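You operate a simulated robot arm through the tools that you are given. There is no shell and no other tool.

Carry out the task below with a simulated robot arm. There is one attempt and no reset: what you move stays moved.

Task
Turn the blue collar till run-out reads under 10 m, lock, press MARK, and put it in the beige tray.
Fine: the wheel is locked now, and stays locked after the mark. Set down upright: what you pick out.

The check looks at the end state, three seconds after you hand in, the way a careful person would. Anything else that was tipped, shoved, dropped, spilled or broken makes it a failure.

Robot
A 6-joint arm with a two-finger parallel gripper, fixed in place. Base frame: the origin is at the foot of the arm, x ahead of it, y to its left, z up; the work surface is at about z = 0.76. Lengths are in m, angles in degrees, forces in N, time in s.
With the tool pointing down near the work surface it reaches from about 0.24 to 0.64 m from the base axis. Its first joint turns from -66.0 to 66.0 degrees. Payload 2.7 kg.
The TCP is the grasp point between the finger pads, 0.023 m short of the fingertips. In the tool frame z runs along the fingers and y along their closing line. Largest opening 0.094 m; finger width 0.038, thickness 0.01; the body of the gripper, 0.054 by 0.096 m, starts 0.039 m behind the TCP.
Orientation is that of the tool frame in the base frame, as a unit quaternion [x, y, z, w]. With the fingers straight down and closing along the base's y, the tool's x points along the base's -x, its y along +y and its z along -z.

Tools
- The arm moves only by the tool play_rows. Its argument "steps" is a list of rows, each a list of 7 numbers: the shift along the tool's x, y, z in units of 25 mm (1.0 is 25 mm), then the turn, a rotation vector about the tool's x, y, z in units of 5 degrees (1.0 is 5 degrees), then the closure, from 0 (fully open) to 1 (shut). In form: [[tx, ty, tz, rx, ry, rz, hand], ...]. A call has 1 to 20 rows; each row shifts and turns the commanded pose from where the row before left it, along the tool's axes as they then stand. A call with a number of a shift or a turn outside -1 to 1 is refused whole. Rows are played at 5 a second. More than 0.05 m and 8.6 degrees between two rows, or a gripper value outside its range, and nothing of the call is played. Where a pose cannot be reached the arm comes as near as it can. A force on the tool above 40 N (or 10 N above the force at the start of the call, whichever is more), or a blocked arm, ends the call early, and 0.2 s more pass. Each finger travels about 0.045 m/s and halts on what it meets, pressing with about 24 N; the grip force reading is that of the motor and also rises with nothing between the fingers. The clock runs only during rows and for 0.2 s after the last one: add rows that do not move to give the fingers time. The reply holds the time, the measured pose of the TCP, the force on the tool along the base axes, the opening and the grip force, in the units named above and with some noise, with the torque about the TCP (base axes, N m) and any sound that the robot's microphone picked up, and new pictures: "views" is both (left out), scene, wrist or none.
- Cameras (640 x 400 px; columns grow to the right, rows downward): "scene" is fixed at [0.0282, -0.4244, 1.4169]; the picture's right is [0.98, -0.22, 0.00], its down [-0.12, -0.54, -0.83] and it looks along [0.18, 0.81, -0.56] (base axes); focal length 368 px, centre (320, 200). "wrist" rides on the gripper at [0.086, 0.016, -0.074] in the tool frame; the picture's right is [-0.18, 0.98, 0.00], its down [-0.58, -0.11, -0.81] and it looks along [-0.79, -0.15, 0.59] (tool axes); focal length 243 px, centre (320, 200). There is no depth. A picture from a camera that has moved, and an enlarged one, comes with that camera's place and axes in the base frame and with its lens. The place of the scene camera against the robot may be out by one fixed shift of up to 0.025 m in any direction.
- close_up(camera, box): a new picture of the part [left, top, right, bottom] of that camera's present view, enlarged. No time passes.
- close_job(): hands the job in; it is judged then, once.

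Nothing tells you positions but the pictures and the camera data. Unless the task says otherwise, let go and move clear before handing in.

The tools are called after "Request:" as name(argument=value, ...) on one line, values as JSON. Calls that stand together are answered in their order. play_rows: Moves the arm, as the interface text tells. Its arguments: {"type":"object","properties":{"steps":{"type":"array","items":{"type":"array","items":{"type":"number"}}},"views":{"type":"string","enum":["both","scene","wrist","none"]}},"required":["steps"]} The other tools are called the same way: close_up (camera, box) takes an enlarged picture of a part of a camera's view; close_job () hands the job in.

At the start:

```text
time_s: 0.0
eef_pos: [0.432, 0.005, 1.0997]
orientation: [0.0, 1.0, 0.0, 0.0]
ft_force: [0.1, 0.7, 0.2]
moment: [0.02, -0.02, 0.03]
grip_width: 0.0943
grasp_force: 0.0
```

scene: 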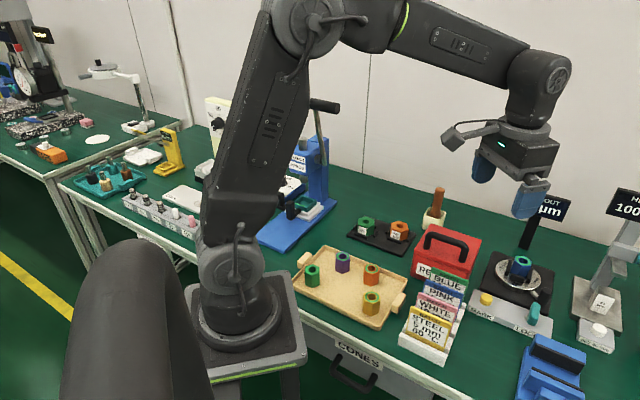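
wrist: 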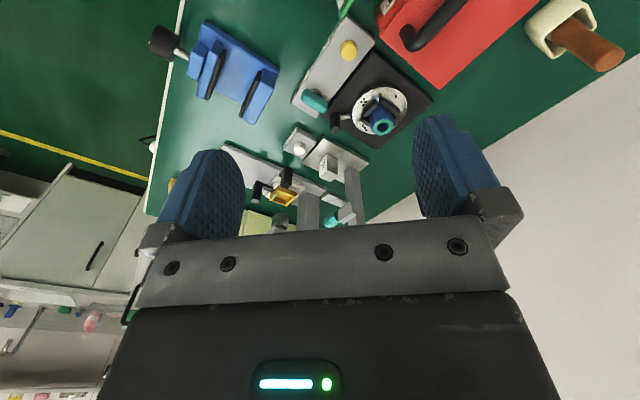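

I see a work bench with a run-out rig (a disc with a blue collar, a yellow MARK button, a teal LOCK lever) on the right and a beige tray in the middle. I'll look closer before moving.

Request:
close_up(camera="scene", box=[440, 180, 640, 350])

Request:
close_up(camera="wrist", box=[270, 20, 450, 160])

Request:
close_up(camera="scene", box=[280, 200, 480, 370])

```text
2.35 times, centred on (540, 265) of scene
camera zoom: at [0.0282, -0.4244, 1.4169], right [0.98, -0.22, 0.0], down [-0.12, -0.54, -0.83], along [0.18, 0.81, -0.56], focal length 867 px, centre (-198, 47)
```

zoom: 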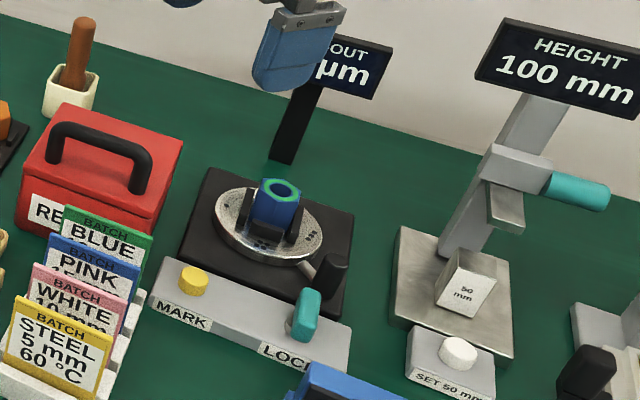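

```text
2.86 times, centred on (360, 90) of wrist
camera zoom: at [0.3449, 0.0212, 1.1745], right [0.18, 0.98, 0.0], down [0.58, -0.11, 0.81], along [0.79, -0.15, -0.59], focal length 693 px, centre (206, 514)
```

zoom: 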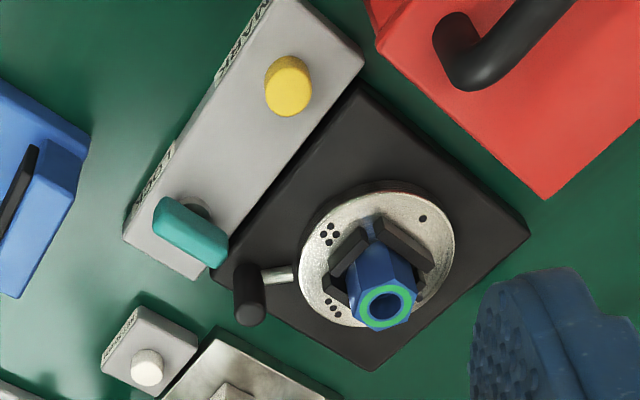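

```text
2.35 times, centred on (380, 285) of scene
camera zoom: at [0.0282, -0.4244, 1.4169], right [0.98, -0.22, 0.0], down [-0.12, -0.54, -0.83], along [0.18, 0.81, -0.56], focal length 867 px, centre (179, 0)
```

zoom: 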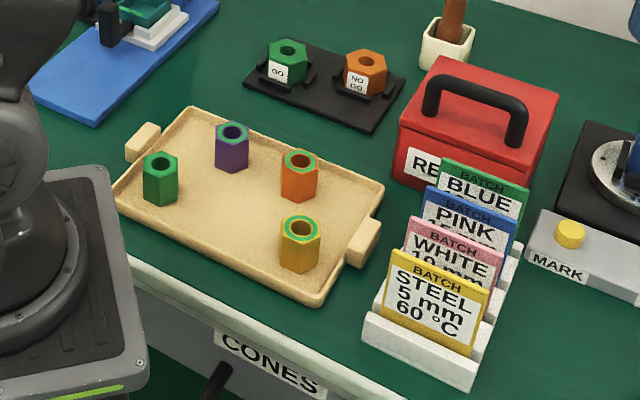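

The gripper hides the run-out display from the scene camera. I'll move it back and left to read the display and see the rig better.

Request:
play_rows(steps=[[1, 1, 0, 0, 0, 0, 0], [1, 1, 0, 0, 0, 0, 0], [1, 1, 0, 0, 0, 0, 0], [1, 1, 0, 0, 0, 0, 0], [0, 0, 0, 0, 0, 0, 0], [0, 0, 0, 0, 0, 0, 0]])

```text
time_s: 1.4
eef_pos: [0.3303, 0.1075, 1.098]
orientation: [0.0, 1.0, 0.001, 0.0]
ft_force: [-0.3, -0.3, 0.2]
moment: [0.04, 0.0, 0.01]
grip_width: 0.0943
grasp_force: 0.0
camera wrist: at [0.2438, 0.1236, 1.1738], right [0.18, 0.98, 0.0], down [0.58, -0.11, 0.81], along [0.79, -0.15, -0.59], focal length 243 px, centre (320, 200)
```

scene: 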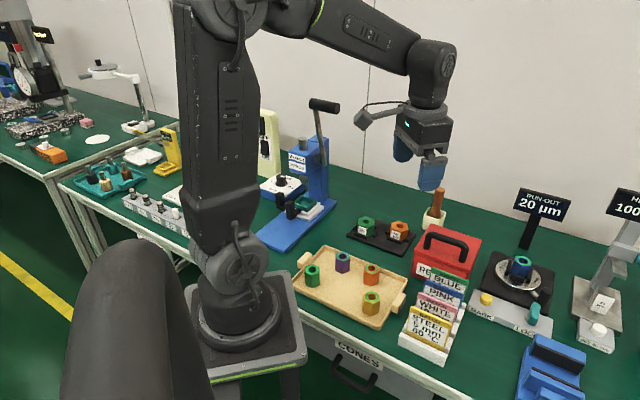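
wrist: 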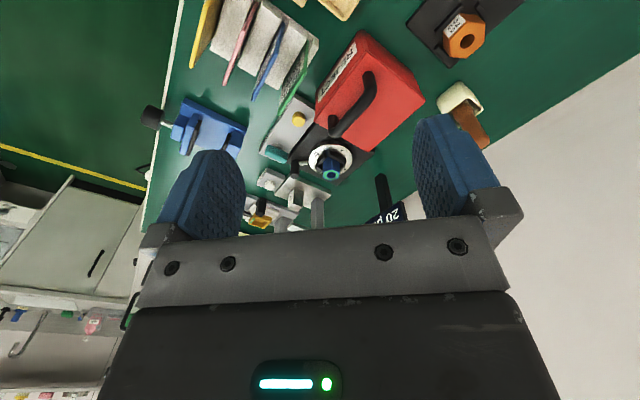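

Request:
close_up(camera="scene", box=[460, 180, 600, 340])

Request:
close_up(camera="wrist", box=[240, 80, 400, 200])

Request:
close_up(camera="scene", box=[480, 240, 560, 340])

```text
2.50 times, centred on (530, 260) of scene
camera zoom: at [0.0282, -0.4244, 1.4169], right [0.98, -0.22, 0.0], down [-0.12, -0.54, -0.83], along [0.18, 0.81, -0.56], focal length 921 px, centre (-205, 50)
```

zoom: 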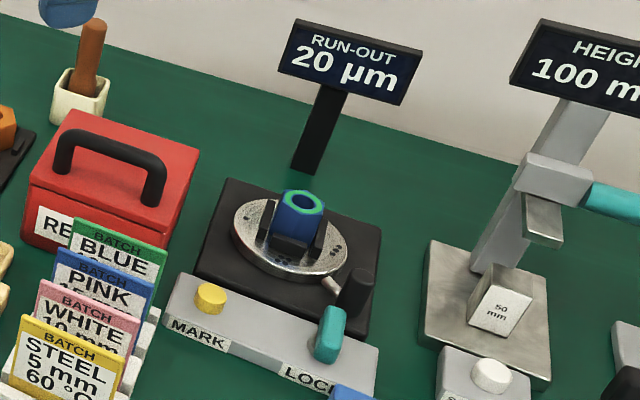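

```text
3.33 times, centred on (320, 140) of wrist
camera zoom: at [0.2438, 0.1236, 1.1738], right [0.18, 0.98, 0.0], down [0.58, -0.11, 0.81], along [0.79, -0.15, -0.59], focal length 809 px, centre (320, 400)
```

zoom: 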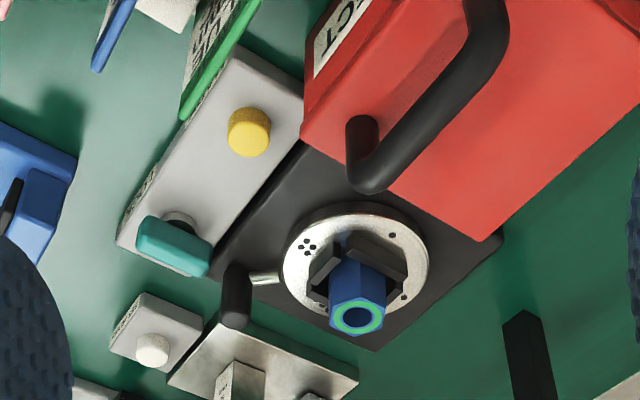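

```text
4.00 times, centred on (520, 290) of scene
camera zoom: at [0.0282, -0.4244, 1.4169], right [0.98, -0.22, 0.0], down [-0.12, -0.54, -0.83], along [0.18, 0.81, -0.56], focal length 1474 px, centre (-480, -160)
```

zoom: 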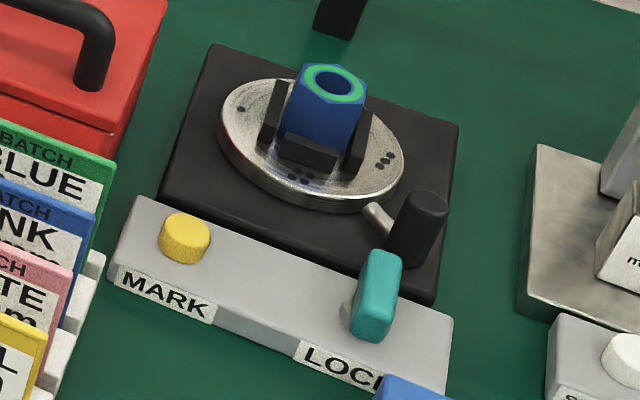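

The display reads 20 µm; the lock lever is a teal bar near the LOCK label. I'll move in closer over the rig to get an accurate view.

Request:
play_rows(steps=[[-0.8, -0.75, 0.7, 0, 0, 0, 0], [-0.8, -0.75, 0.7, 0, 0, 0, 0], [-0.8, -0.75, 0.7, 0, 0, 0, 0], [-0.8, -0.75, 0.7, 0, 0, 0, 0], [-0.8, -0.75, 0.7, 0, 0, 0, 0], [-0.8, -0.75, 0.7, 0, 0, 0, 0], [0, 0, 0, 0, 0, 0, 0], [0, 0, 0, 0, 0, 0, 0]])

```text
time_s: 3.2
eef_pos: [0.4496, -0.0081, 0.9943]
orientation: [-0.001, 1.0, -0.001, 0.0]
ft_force: [-0.8, 1.5, 0.0]
moment: [0.03, -0.02, -0.01]
grip_width: 0.0941
grasp_force: 0.0
camera wrist: at [0.3632, 0.0068, 1.0693], right [0.18, 0.98, 0.0], down [0.58, -0.11, 0.81], along [0.79, -0.15, -0.59], focal length 243 px, centre (320, 200)
```

scene: 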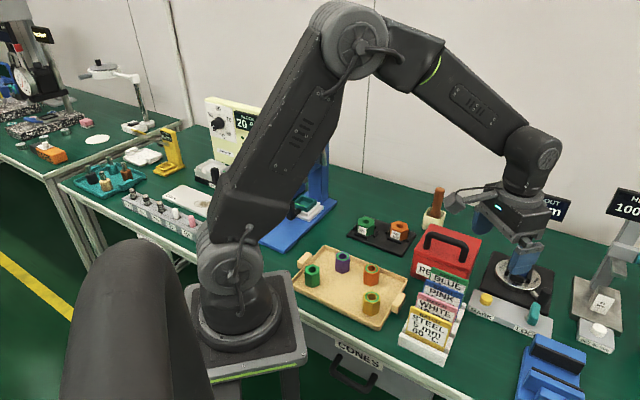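
wrist: 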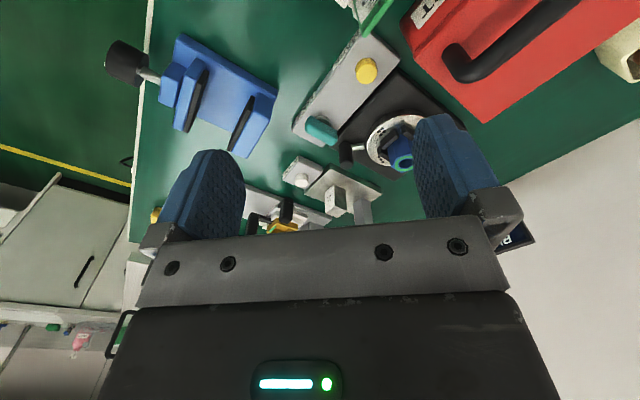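

Request:
close_up(camera="wrist", box=[280, 20, 440, 180])

Request:
close_up(camera="wrist", box=[285, 90, 365, 180])

Request:
close_up(camera="scene", box=[510, 270, 560, 340])

```text
2.50 times, centred on (360, 100) of wrist
camera zoom: at [0.3632, 0.0068, 1.0693], right [0.18, 0.98, 0.0], down [0.58, -0.11, 0.81], along [0.79, -0.15, -0.59], focal length 606 px, centre (220, 450)
```

zoom: 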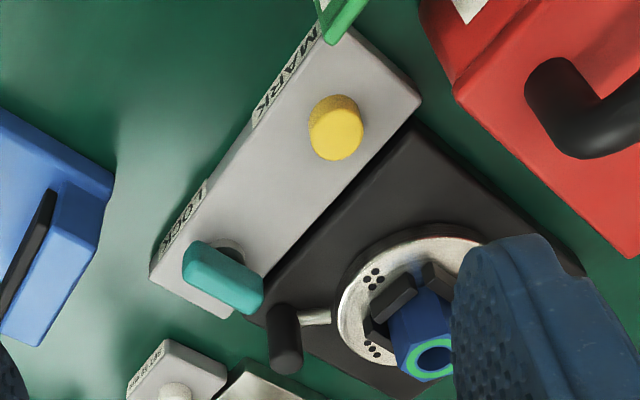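

```text
4.44 times, centred on (325, 135) of wrist
camera zoom: at [0.3632, 0.0068, 1.0693], right [0.18, 0.98, 0.0], down [0.58, -0.11, 0.81], along [0.79, -0.15, -0.59], focal length 1078 px, centre (298, 489)
```

zoom: 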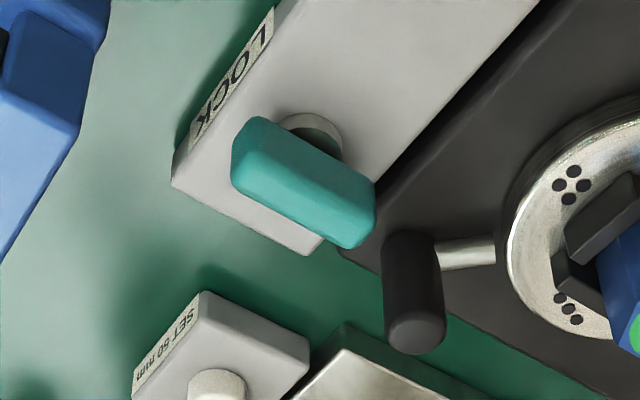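

```text
5.71 times, centred on (535, 305) of scene
camera zoom: at [0.0282, -0.4244, 1.4169], right [0.98, -0.22, 0.0], down [-0.12, -0.54, -0.83], along [0.18, 0.81, -0.56], focal length 2106 px, centre (-909, -400)
```

zoom: 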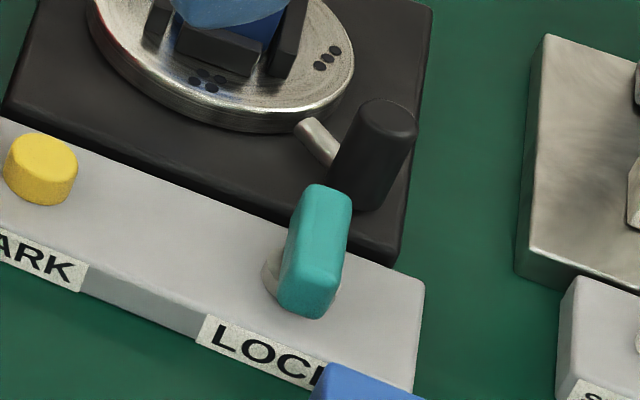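

The lever is a horizontal teal bar on a vertical stub at about (0.562, -0.028), crosswise to the panel, which lies at 45° to the base. I'll go above it, rotated 45° so the fingers close across the bar.

Request:
play_rows(steps=[[-0.9, -0.16, 0.5, 0, 0, -1, 0], [-0.9, -0.08, 0.5, 0, 0, -1, 0], [-0.9, 0, 0.5, 0, 0, -1, 0], [0, 0, 0.5, 0, 0, -1, 0], [0, 0, 0.5, 0, 0, -1, 0], [0, 0, 0, 0, 0, -1, 0], [0, 0, 0, 0, 0, -1, 0], [0, 0, 0, 0, 0, -1, 0], [0, 0, 0, 0, 0, -1, 0], [0, 0, 0, 0, 0, 0, 0], [0, 0, 0, 0, 0, 0, 0]])

```text
time_s: 5.6
eef_pos: [0.5201, -0.0085, 0.9317]
orientation: [-0.383, 0.924, 0.001, 0.0]
ft_force: [-0.3, 0.1, 1.0]
moment: [-0.01, -0.02, 0.01]
grip_width: 0.0937
grasp_force: 0.0
camera wrist: at [0.4466, -0.0579, 1.007], right [-0.57, 0.82, 0.0], down [0.49, 0.33, 0.81], along [0.67, 0.46, -0.59], focal length 243 px, centre (320, 200)
```

scene: 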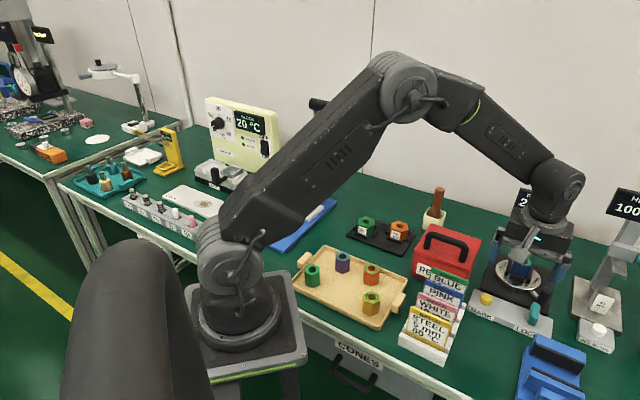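
wrist: 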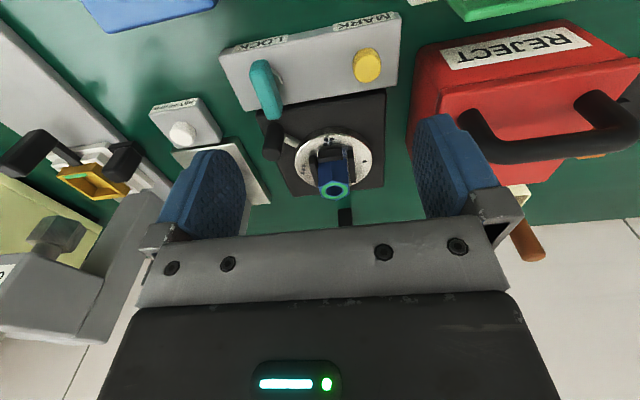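

Request:
close_up(camera="wrist", box=[210, 20, 400, 210])

```text
2.11 times, centred on (305, 115) of wrist
camera zoom: at [0.4466, -0.0579, 1.007], right [-0.57, 0.82, 0.0], down [0.49, 0.33, 0.81], along [0.67, 0.46, -0.59], focal length 511 px, centre (352, 379)
```

zoom: 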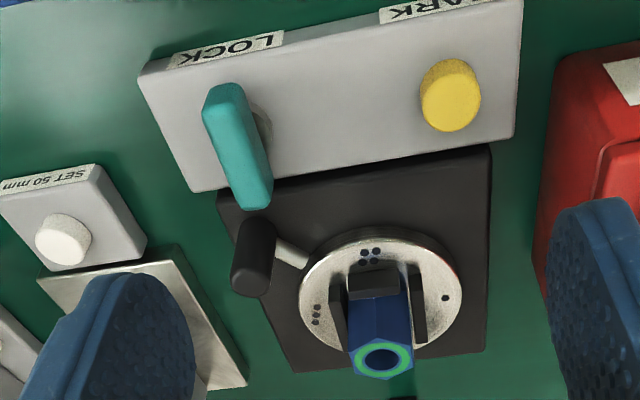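

The wrist view is now aligned with the rig: lever at about (0.569, -0.030), top near z 0.81, and a crank knob beside the disc. I'll centre over the lever and descend part way.

Request:
play_rows(steps=[[-0.39, -1, 0, 0, 0, 0, 0], [-0.39, -1, 0, 0, 0, 0, 0], [0, 0, 0.8, 0, 0, 0, 0], [0, 0, 0.8, 0, 0, 0, 0], [0, 0, 0.8, 0, 0, 0, 0], [0, 0, 0.4, 0, 0, 0, 0], [0, 0, 0, 0, 0, 0, 0], [0, 0, 0, 0, 0, 0, 0]])

Request:
close_up(camera="wrist", box=[220, 60, 420, 220])

```text
time_s: 7.4
eef_pos: [0.5672, -0.0303, 0.8623]
orientation: [-0.383, 0.924, 0.0, 0.0]
ft_force: [-0.2, 0.5, -0.2]
moment: [0.01, -0.01, -0.01]
grip_width: 0.094
grasp_force: 0.0
camera wrist: at [0.4943, -0.0801, 0.9373], right [-0.56, 0.83, 0.0], down [0.49, 0.33, 0.81], along [0.67, 0.46, -0.59], focal length 243 px, centre (320, 200)
```

scene: 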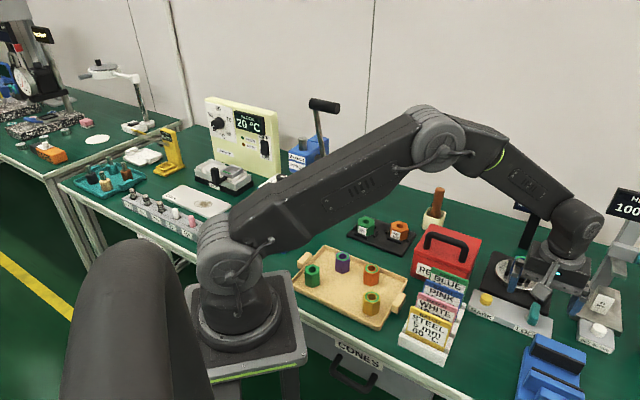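
wrist: 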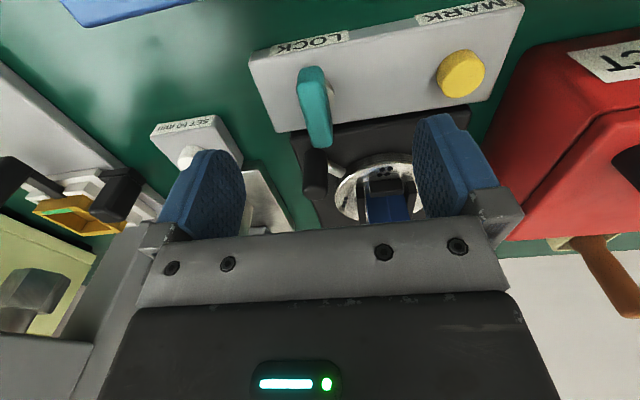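

```text
2.50 times, centred on (320, 140) of wrist
camera zoom: at [0.4943, -0.0801, 0.9373], right [-0.56, 0.83, 0.0], down [0.49, 0.33, 0.81], along [0.67, 0.46, -0.59], focal length 606 px, centre (320, 350)
```

zoom: 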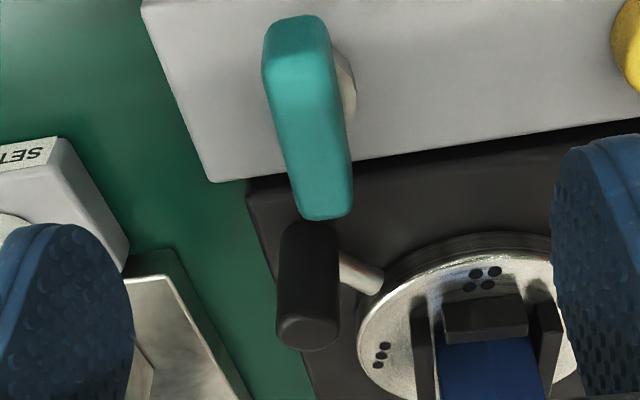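

Request:
play_rows(steps=[[0, 0, 0.6, 0, 0, 0, 0], [0, 0, 0.6, 0, 0, 0, 0], [0, 0, 0.5, 0, 0, 0, 0], [0, 0, 0, 0, 0, 0, 0], [0, 0, 0, 0, 0, 0, 0]])

Request:
close_up(camera="wrist", box=[220, 60, 420, 220])

Request:
close_up(camera="scene", box=[490, 240, 590, 340])

```text
time_s: 8.6
eef_pos: [0.5657, -0.0298, 0.8174]
orientation: [-0.382, 0.924, 0.0, 0.0]
ft_force: [-0.6, 0.2, -0.7]
moment: [0.01, -0.03, 0.01]
grip_width: 0.0942
grasp_force: 0.0
camera wrist: at [0.4939, -0.0796, 0.8937], right [-0.56, 0.83, 0.0], down [0.49, 0.33, 0.81], along [0.67, 0.46, -0.59], focal length 243 px, centre (320, 200)
```

scene: 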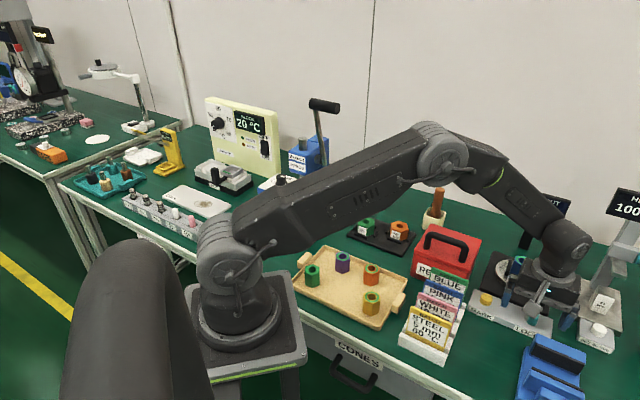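
wrist: 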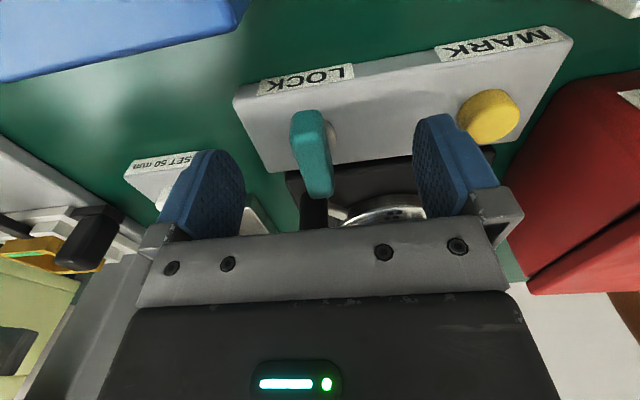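

```text
2.50 times, centred on (320, 140) of wrist
camera zoom: at [0.4939, -0.0796, 0.8937], right [-0.56, 0.83, 0.0], down [0.49, 0.33, 0.81], along [0.67, 0.46, -0.59], focal length 606 px, centre (320, 350)
```

zoom: 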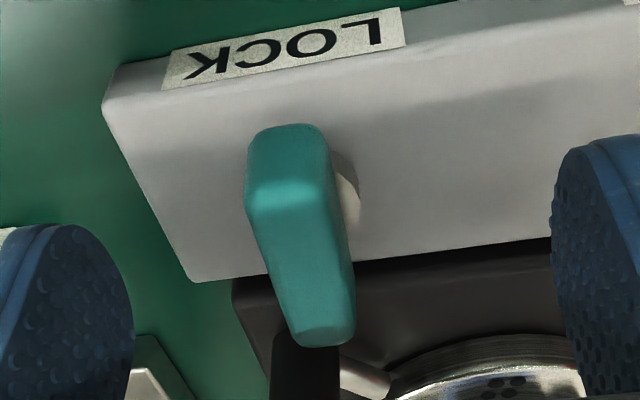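

```text
4.00 times, centred on (540, 290) of scene
camera zoom: at [0.0282, -0.4244, 1.4169], right [0.98, -0.22, 0.0], down [-0.12, -0.54, -0.83], along [0.18, 0.81, -0.56], focal length 1474 px, centre (-560, -160)
```

zoom: 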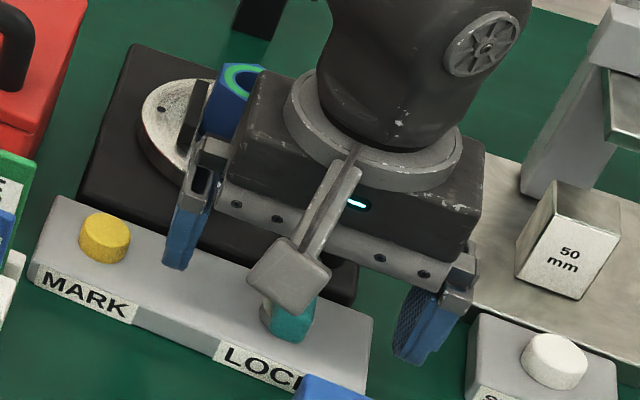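

Request:
play_rows(steps=[[0, 0, 0, 0, 0, 0, 0.5], [0, 0, 0, 0, 0, 0, 0.8], [0, 0, 0, 0, 0, 0, 1], [0, 0, 0, 0, 0, 0, 1], [0, 0, 0, 0, 0, 0, 1], [0, 0, 0, 0, 0, 0, 1], [0, 0, 0, 0, 0, 0, 1]])

Request:
close_up(camera="wrist", box=[220, 60, 420, 220])

```text
time_s: 10.2
eef_pos: [0.569, -0.0315, 0.8192]
orientation: [-0.381, 0.924, -0.002, 0.003]
ft_force: [26.5, -24.2, -9.8]
moment: [0.11, -0.27, -0.04]
grip_width: 0.0159
grasp_force: 45.3
camera wrist: at [0.4955, -0.0819, 0.8939], right [-0.56, 0.83, -0.01], down [0.48, 0.33, 0.81], along [0.67, 0.45, -0.59], focal length 243 px, centre (320, 200)
```

scene: 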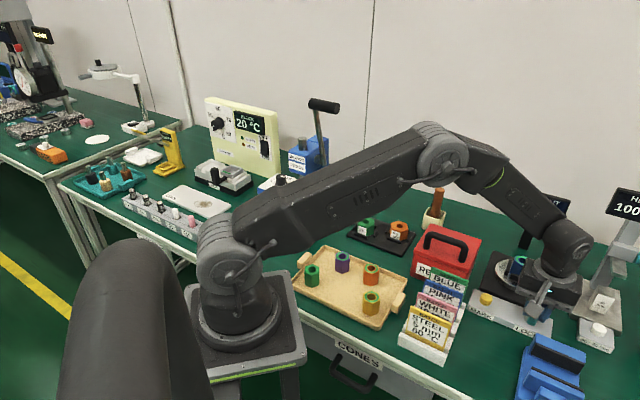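
wrist: 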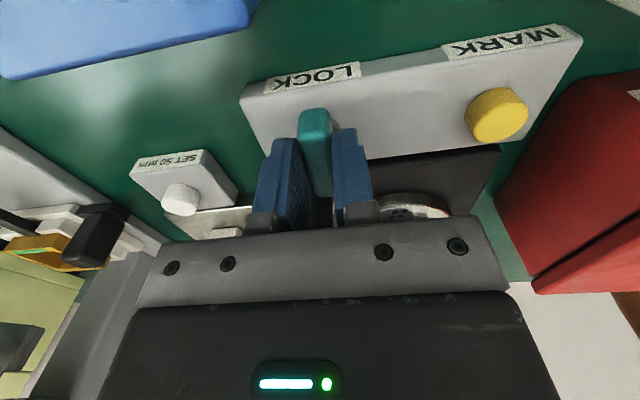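

```text
2.50 times, centred on (320, 140) of wrist
camera zoom: at [0.4955, -0.0819, 0.8939], right [-0.56, 0.83, -0.01], down [0.48, 0.33, 0.81], along [0.67, 0.45, -0.59], focal length 606 px, centre (320, 350)
```

zoom: 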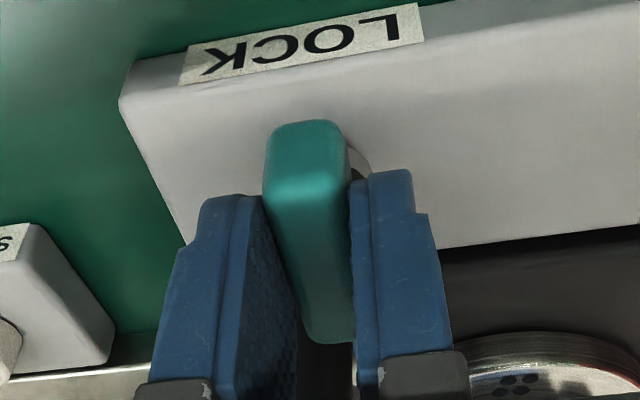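

The bar is gripped but the arm is being pulled sideways, so I'll shift the commanded pose a few millimetres to ease that.

Request:
play_rows(steps=[[0, -0.08, 0, 0, 0, 0, 1], [0, -0.06, 0, 0, 0, 0, 1], [0, 0, 0, 0, 0, 0, 1]], views="none")

```text
time_s: 11.0
eef_pos: [0.5676, -0.0318, 0.82]
orientation: [-0.382, 0.924, 0.001, -0.001]
ft_force: [-3.7, -16.7, 6.4]
moment: [0.6, -0.9, 0.04]
grip_width: 0.0158
grasp_force: 44.8
```

Request:
play_rows(steps=[[0, 0, 0, 0, 0, 0.5, 1], [0, 0, 0, 0, 0, 0.5, 1], [0, 0, 0, 0, 0, 0.5, 1], [0, 0, 0, 0, 0, 0, 1]], views="wrist")

Request:
close_up(camera="wrist", box=[220, 60, 420, 220])

```text
time_s: 12.0
eef_pos: [0.57, -0.0324, 0.8192]
orientation: [-0.324, 0.946, 0.0, -0.001]
ft_force: [-5.3, -9.3, 4.7]
moment: [-1.14, 0.96, 2.02]
grip_width: 0.0192
grasp_force: 44.1
camera wrist: at [0.4914, -0.0718, 0.8946], right [-0.46, 0.89, 0.0], down [0.53, 0.27, 0.8], along [0.72, 0.37, -0.59], focal length 243 px, centre (320, 200)
```

wrist: 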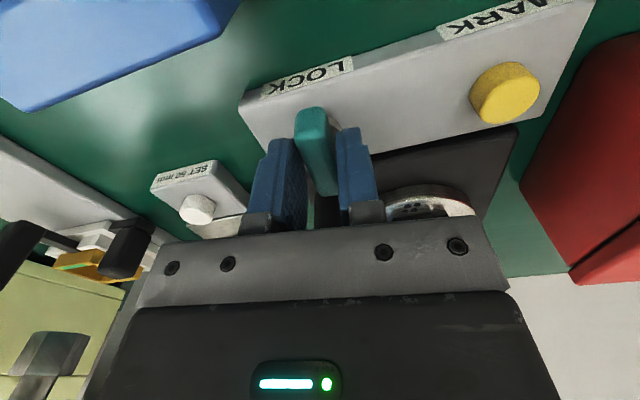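

```text
2.50 times, centred on (320, 140) of wrist
camera zoom: at [0.4914, -0.0718, 0.8946], right [-0.46, 0.89, 0.0], down [0.53, 0.27, 0.8], along [0.72, 0.37, -0.59], focal length 606 px, centre (320, 350)
```

zoom: 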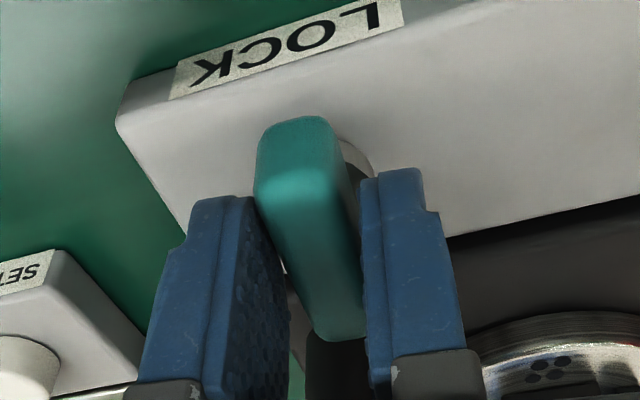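

The bar resisted with about 2 N·m that way, which looks like the locked stop. I'll turn the other way.

Request:
play_rows(steps=[[0, 0, 0, 0, 0, -0.5, 1], [0, 0, 0, 0, 0, -0.5, 1], [0, 0, 0, 0, 0, -0.5, 1], [0, 0, 0, 0, 0, -0.5, 1], [0, 0, 0, 0, 0, -0.5, 1], [0, 0, 0, 0, 0, -0.5, 1], [0, 0, 0, 0, 0, 0, 1]], views="wrist")

Request:
close_up(camera="wrist", box=[220, 60, 420, 220])

```text
time_s: 13.6
eef_pos: [0.5712, -0.0303, 0.8199]
orientation: [-0.442, 0.897, 0.001, -0.001]
ft_force: [-6.4, 1.1, -11.6]
moment: [1.11, -0.94, -0.01]
grip_width: 0.0161
grasp_force: 45.0
camera wrist: at [0.5049, -0.0904, 0.8944], right [-0.67, 0.74, 0.0], down [0.44, 0.39, 0.81], along [0.6, 0.54, -0.59], focal length 243 px, centre (320, 200)
```

wrist: 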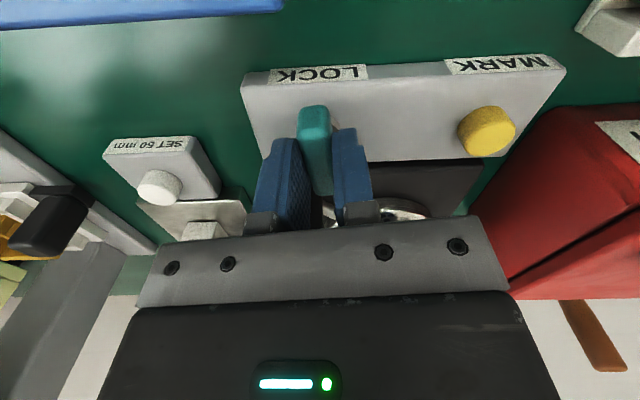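

```text
2.50 times, centred on (320, 140) of wrist
camera zoom: at [0.5049, -0.0904, 0.8944], right [-0.67, 0.74, 0.0], down [0.44, 0.39, 0.81], along [0.6, 0.54, -0.59], focal length 606 px, centre (320, 350)
```

zoom: 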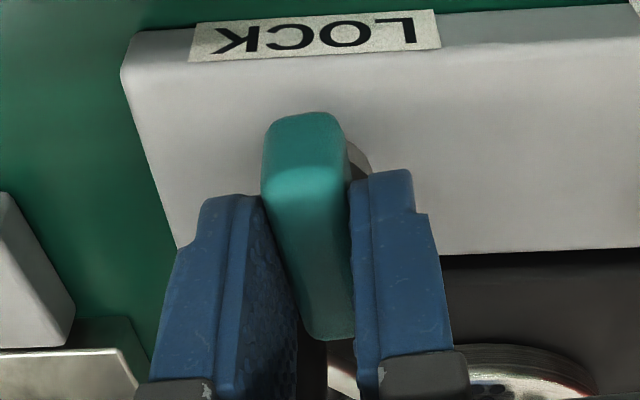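

The lever turns freely this way. Continuing.

Request:
play_rows(steps=[[0, 0, 0, 0, 0, -0.8, 1], [0, 0, 0, 0, 0, -0.8, 1], [0, 0, 0, 0, 0, -0.8, 1], [0, 0, 0, 0, 0, -0.8, 1], [0, 0, 0, 0, 0, -0.8, 1], [0, 0, 0, 0, 0, -0.8, 1], [0, 0, 0, 0, 0, -0.8, 1], [0, 0, 0, 0, 0, 0, 1]], views="both")

```text
time_s: 15.4
eef_pos: [0.5709, -0.0317, 0.8203]
orientation: [-0.646, 0.763, -0.002, 0.002]
ft_force: [9.5, -0.8, -15.8]
moment: [-0.35, -0.06, -0.03]
grip_width: 0.0156
grasp_force: 44.6
camera wrist: at [0.5406, -0.1146, 0.8943], right [-0.94, 0.34, 0.0], down [0.2, 0.56, 0.81], along [0.28, 0.76, -0.59], focal length 243 px, centre (320, 200)
```

scene: 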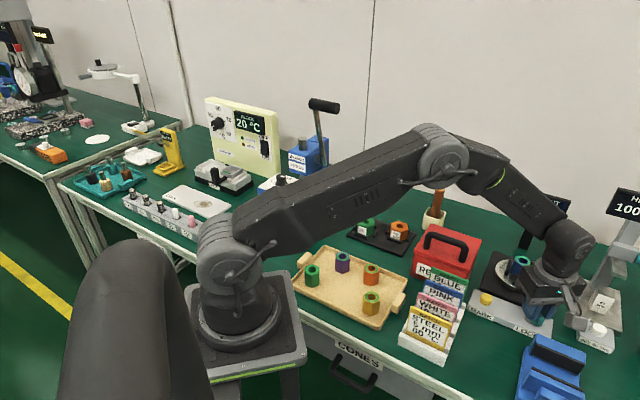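
wrist: 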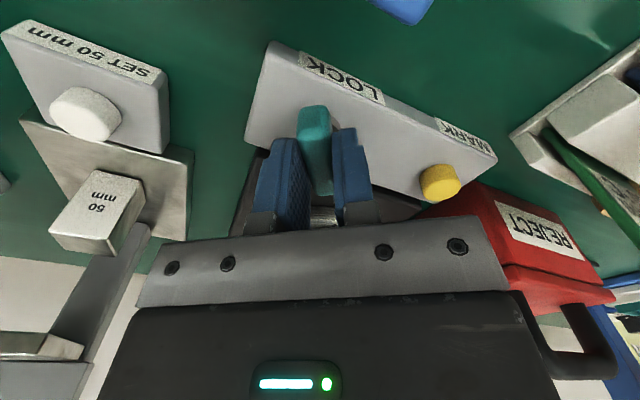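

Request:
play_rows(steps=[[0, 0, 0, 0, 0, -0.8, 1], [0, 0, 0, 0, 0, -0.8, 1], [0, 0, 0, 0, 0, -0.8, 1], [0, 0, 0, 0, 0, -0.8, 1], [0, 0, 0, 0, 0, -0.8, 1], [0, 0, 0, 0, 0, -0.8, 1], [0, 0, 0, 0, 0, -0.8, 1], [0, 0, 0, 0, 0, 0, 1]], views="both")

```text
time_s: 17.2
eef_pos: [0.5712, -0.0307, 0.8195]
orientation: [0.812, -0.584, 0.002, -0.002]
ft_force: [26.5, -3.5, -9.7]
moment: [0.61, 0.25, -0.03]
grip_width: 0.0162
grasp_force: 45.0
camera wrist: at [0.5837, -0.119, 0.8945], right [-0.99, -0.14, -0.01], down [-0.09, 0.59, 0.81], along [-0.11, 0.8, -0.59], focal length 243 px, centre (320, 200)
```

scene: 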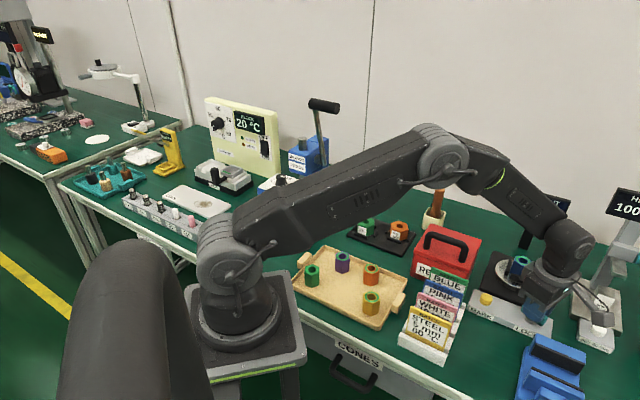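
wrist: 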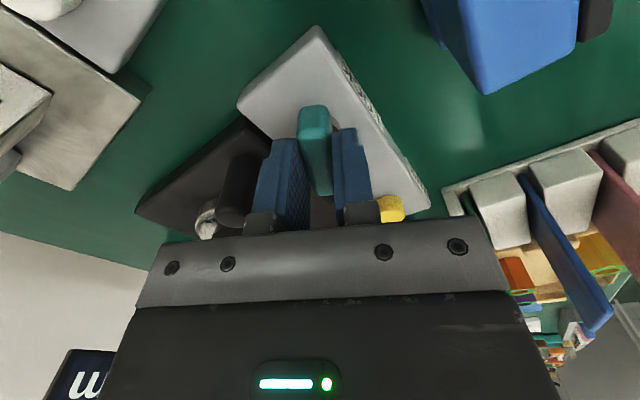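

Request:
play_rows(steps=[[0, -0.06, 0, 0, 0, 0, 1], [0, -0.05, 0, 0, 0, -0.8, 1], [0, 0, 0, 0, 0, -0.8, 1], [0, 0, 0, 0, 0, -0.8, 1], [0, 0, 0, 0, 0, -0.8, 1], [0, 0, 0, 0, 0, 0, 1]], views="both")

```text
time_s: 18.6
eef_pos: [0.5714, -0.0317, 0.8191]
orientation: [0.885, -0.465, -0.001, 0.0]
ft_force: [-8.4, -9.1, 15.4]
moment: [0.3, 0.47, 0.03]
grip_width: 0.0156
grasp_force: 45.0
camera wrist: at [0.6084, -0.112, 0.8943], right [-0.91, -0.41, 0.0], down [-0.24, 0.54, 0.81], along [-0.33, 0.74, -0.59], focal length 243 px, centre (320, 200)
```

scene: 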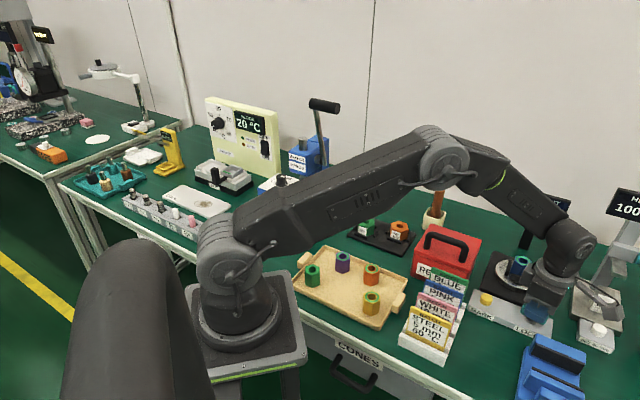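
wrist: 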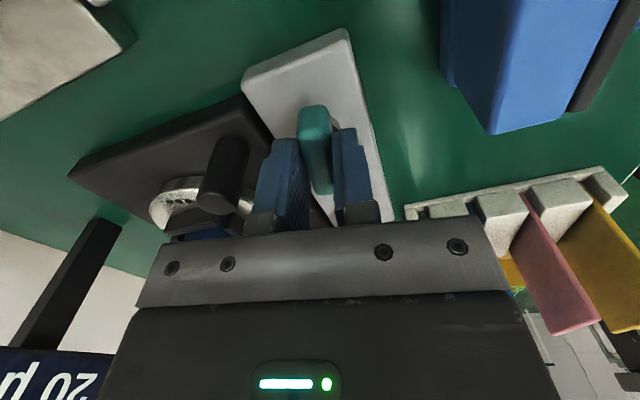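

Request:
play_rows(steps=[[0, 0, 0, 0, 0, -0.7, 1], [0, 0, 0, 0, 0, -0.7, 1], [0, 0, 0, 0, 0, -0.7, 1], [0, 0, 0, 0, 0, 0, 1]], views="wrist")

```text
time_s: 19.6
eef_pos: [0.5719, -0.0304, 0.8196]
orientation: [0.924, -0.382, 0.001, 0.001]
ft_force: [4.9, -16.1, 4.2]
moment: [0.48, 0.55, -0.01]
grip_width: 0.0159
grasp_force: 44.9
camera wrist: at [0.6224, -0.1038, 0.8945], right [-0.82, -0.57, 0.0], down [-0.34, 0.49, 0.81], along [-0.45, 0.66, -0.59], focal length 243 px, centre (320, 200)
```

wrist: 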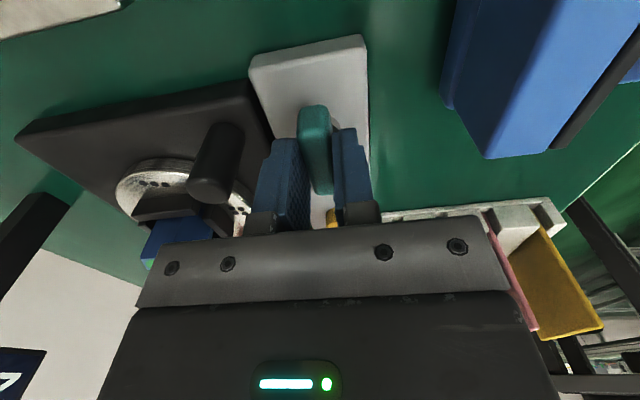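

Request:
play_rows(steps=[[0, 0, 0, 0, 0, -0.5, 1], [0, 0, 0, 0, 0, -0.5, 1], [0, 0, 0, 0, 0, 0, 1]], views="none")

```text
time_s: 20.4
eef_pos: [0.5726, -0.0309, 0.8191]
orientation: [0.939, -0.344, -0.001, 0.0]
ft_force: [1.1, -11.6, 3.8]
moment: [0.22, 0.28, -1.96]
grip_width: 0.018
grasp_force: 45.3
```

That's the stop at 90°, so the lever is now lengthwise and should be unlocked. I'll back off, open only slightly because the crank knob is close, and rise.

Request:
play_rows(steps=[[0, 0, 0, 0, 0, 0.5, 1], [0, 0, 0, 0, 0, 0.5, 1], [0, 0, 0, 0, 0, 0, 0.65], [0, 0, 0, 0, 0, 0, 0.65], [0, 0, 0, 0, 0, 0, 0.65], [0, 0, -0.6, 0, 0, 0, 0.65], [0, 0, -0.8, 0, 0, 0, 0.65], [0, 0, -0.8, 0, 0, 0, 0.65], [0, 0, -0.8, 0, 0, 0, 0.65], [0, 0, -0.8, 0, 0, 0, 0.65], [0, 0, 0, 0, 0, 0, 0.65]], views="both")

Request:
close_up(camera="scene", box=[480, 180, 600, 340])

Request:
close_up(camera="wrist", box=[140, 20, 400, 220])

```text
time_s: 22.8
eef_pos: [0.5705, -0.0298, 0.9169]
orientation: [0.924, -0.382, 0.0, 0.0]
ft_force: [-0.7, 0.1, -1.3]
moment: [0.0, -0.01, 0.04]
grip_width: 0.033
grasp_force: 0.0
camera wrist: at [0.6216, -0.104, 0.9913], right [-0.83, -0.56, 0.0], down [-0.33, 0.49, 0.81], along [-0.46, 0.67, -0.59], focal length 243 px, centre (320, 200)
```

scene: 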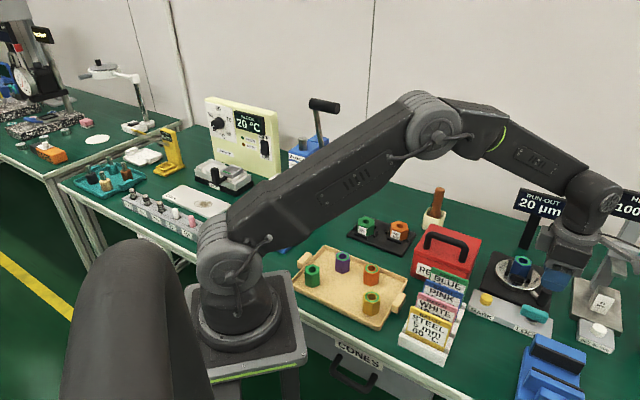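
wrist: 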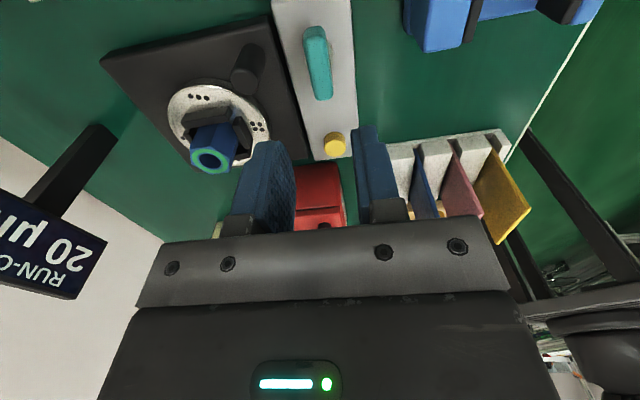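

```text
2.50 times, centred on (540, 260) of scene
camera zoom: at [0.0282, -0.4244, 1.4169], right [0.98, -0.22, 0.0], down [-0.12, -0.54, -0.83], along [0.18, 0.81, -0.56], focal length 921 px, centre (-230, 50)
```

zoom: 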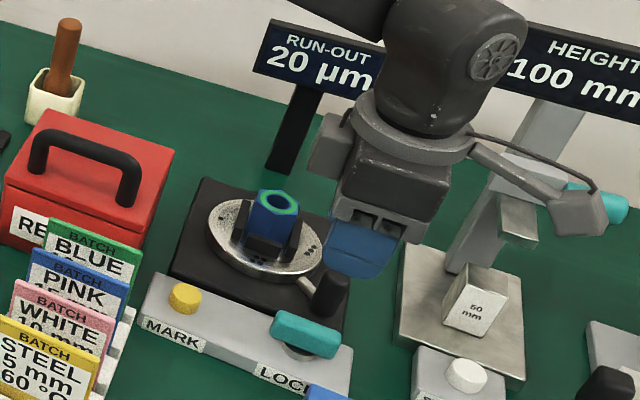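

```text
2.00 times, centred on (270, 120) of wrist
camera zoom: at [0.6216, -0.104, 0.9913], right [-0.83, -0.56, 0.0], down [-0.33, 0.49, 0.81], along [-0.46, 0.67, -0.59], focal length 485 px, centre (420, 360)
```

zoom: 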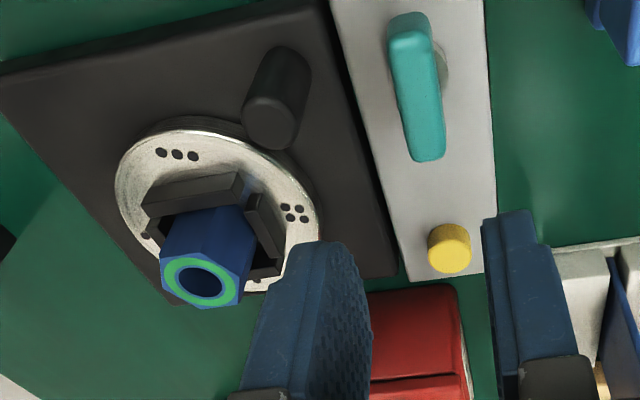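

The lever now lies lengthwise, so the wheel should be free; the display still reads 20 µm. I place the collar at about (0.613, 0.075) with its top near z 0.84, and I'll move above it for a closer look.

Request:
play_rows(steps=[[0, 0, -0.8, 0, 0, 1, 0.3], [0, 0, -0.4, 0, 0, 1, 0], [0, 0, 0, 0, 0, 1, 0], [0, 0, 0, 0, 0, 1, 0], [0, 0, 0, 0, 0, 1, 0], [0, 0, 0, 0, 0, 1, 0], [0, 0, 0, 0, 0, 1, 0], [0, 0, 0, 0, 0, 1, 0], [0, 0, 0, 0, 0, 1, 0], [0, 0, 0, 0, 0, 1, 0], [0, 0, 0, 0, 0, 1, 0], [0, 0, 0, 0, 0, 1, 0], [0, 0, 0, 0, 0, 1, 0], [0, 0, 0, 0, 0, 1, 0], [0, 0, 0, 0, 0, 1, 0], [0, 0, 0, 0, 0, 1, 0], [0, 0, 0, 0, 0, 1, 0], [0, 0, 0, 0, 0, 1, 0], [0, 0, 0, 0, 0, 0, 0]], views="none")

Request:
play_rows(steps=[[-0.83, 0.35, 0, 0, 0, 0, 0], [-0.83, 0.35, 0, 0, 0, 0, 0], [-0.83, 0.35, 0, 0, 0, 0, 0], [-0.83, 0.35, 0, 0, 0, 0, 0], [-0.83, 0.35, 0, 0, 0, 0, 0], [0, 0, 0, 0, 0, 0, 0], [0, 0, 0, 0, 0, 0, 0]], views="both")

Request:
close_up(camera="wrist", box=[230, 20, 410, 180])

```text
time_s: 26.8
eef_pos: [0.5734, -0.0311, 0.944]
orientation: [-0.382, 0.924, 0.0, 0.0]
ft_force: [-0.4, -1.1, 0.4]
moment: [-0.01, -0.01, 0.01]
grip_width: 0.094
grasp_force: 0.1
```

```text
time_s: 28.4
eef_pos: [0.6162, 0.0755, 0.9448]
orientation: [-0.382, 0.924, 0.0, 0.0]
ft_force: [-0.5, 0.5, -0.5]
moment: [0.02, 0.02, 0.01]
grip_width: 0.0941
grasp_force: 0.0
camera wrist: at [0.5441, 0.0254, 1.0199], right [-0.56, 0.83, 0.0], down [0.49, 0.33, 0.81], along [0.67, 0.46, -0.59], focal length 243 px, centre (320, 200)
```

scene: 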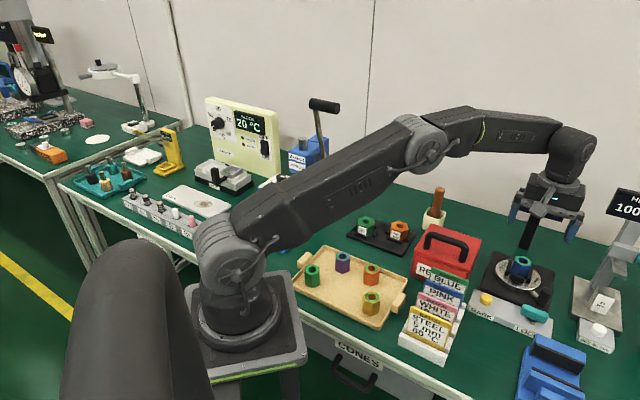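
wrist: 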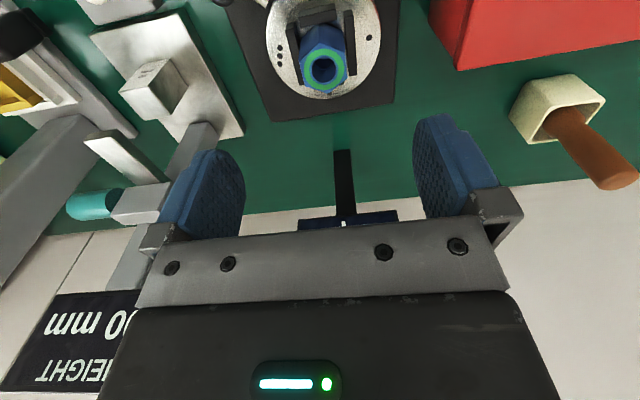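

```text
2.50 times, centred on (320, 100) of wrist
camera zoom: at [0.5441, 0.0254, 1.0199], right [-0.56, 0.83, 0.0], down [0.49, 0.33, 0.81], along [0.67, 0.46, -0.59], focal length 606 px, centre (320, 450)
```

zoom: 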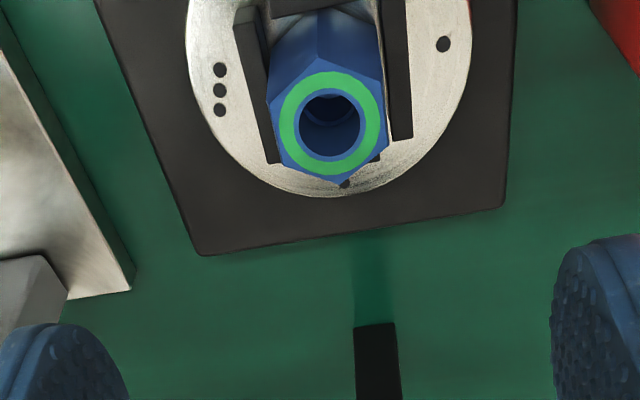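

The collar's flats face the fingers well at this angle. I'll lower to just above it and check the jaw height.

Request:
play_rows(steps=[[0, 0, 0.8, 0, 0, 0, 0], [0, 0, 0.8, 0, 0, 0, 0], [0, 0, 0.8, 0, 0, 0, 0], [0, 0, 0, 0, 0, 0, 0], [0, 0, 0, 0, 0, 0, 0]], views="both")

Request:
close_up(camera="wrist", box=[230, 20, 410, 180])

Request:
close_up(camera="scene", box=[480, 230, 580, 320])

```text
time_s: 29.6
eef_pos: [0.6143, 0.0753, 0.8822]
orientation: [-0.383, 0.924, 0.0, 0.0]
ft_force: [-0.9, -0.4, 0.6]
moment: [0.01, 0.05, 0.01]
grip_width: 0.0937
grasp_force: 0.0
camera wrist: at [0.5429, 0.025, 0.9573], right [-0.56, 0.83, 0.0], down [0.49, 0.33, 0.81], along [0.67, 0.46, -0.59], focal length 243 px, centre (320, 200)
```

scene: 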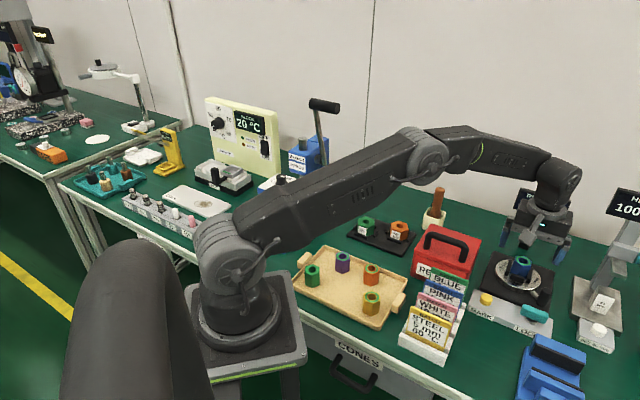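
wrist: 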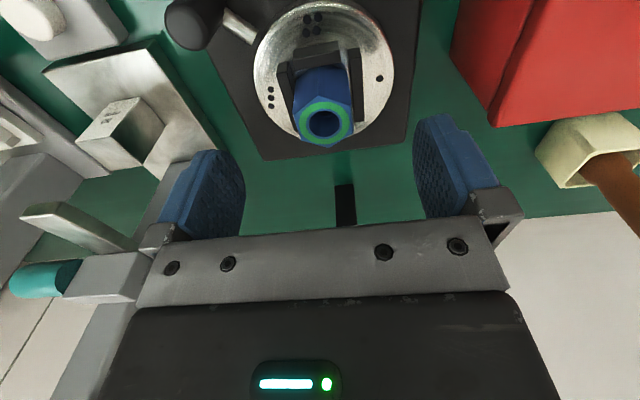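

```text
2.50 times, centred on (320, 100) of wrist
camera zoom: at [0.5429, 0.025, 0.9573], right [-0.56, 0.83, 0.0], down [0.49, 0.33, 0.81], along [0.67, 0.46, -0.59], focal length 606 px, centre (320, 450)
```

zoom: 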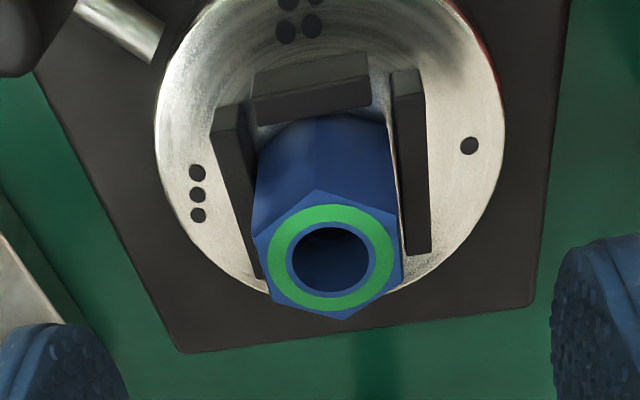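

```text
4.44 times, centred on (530, 275) of scene
camera zoom: at [0.0282, -0.4244, 1.4169], right [0.98, -0.22, 0.0], down [-0.12, -0.54, -0.83], along [0.18, 0.81, -0.56], focal length 1638 px, centre (-613, -133)
```

zoom: 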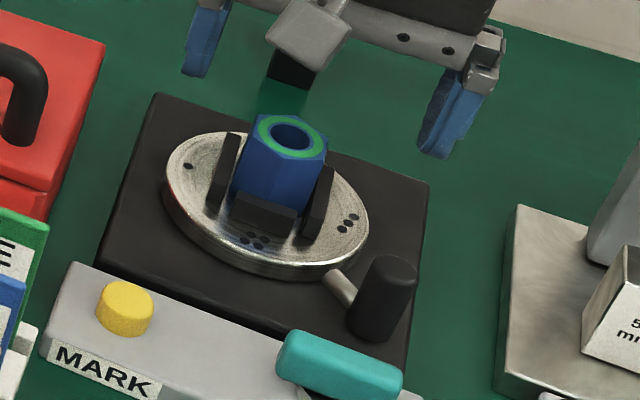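

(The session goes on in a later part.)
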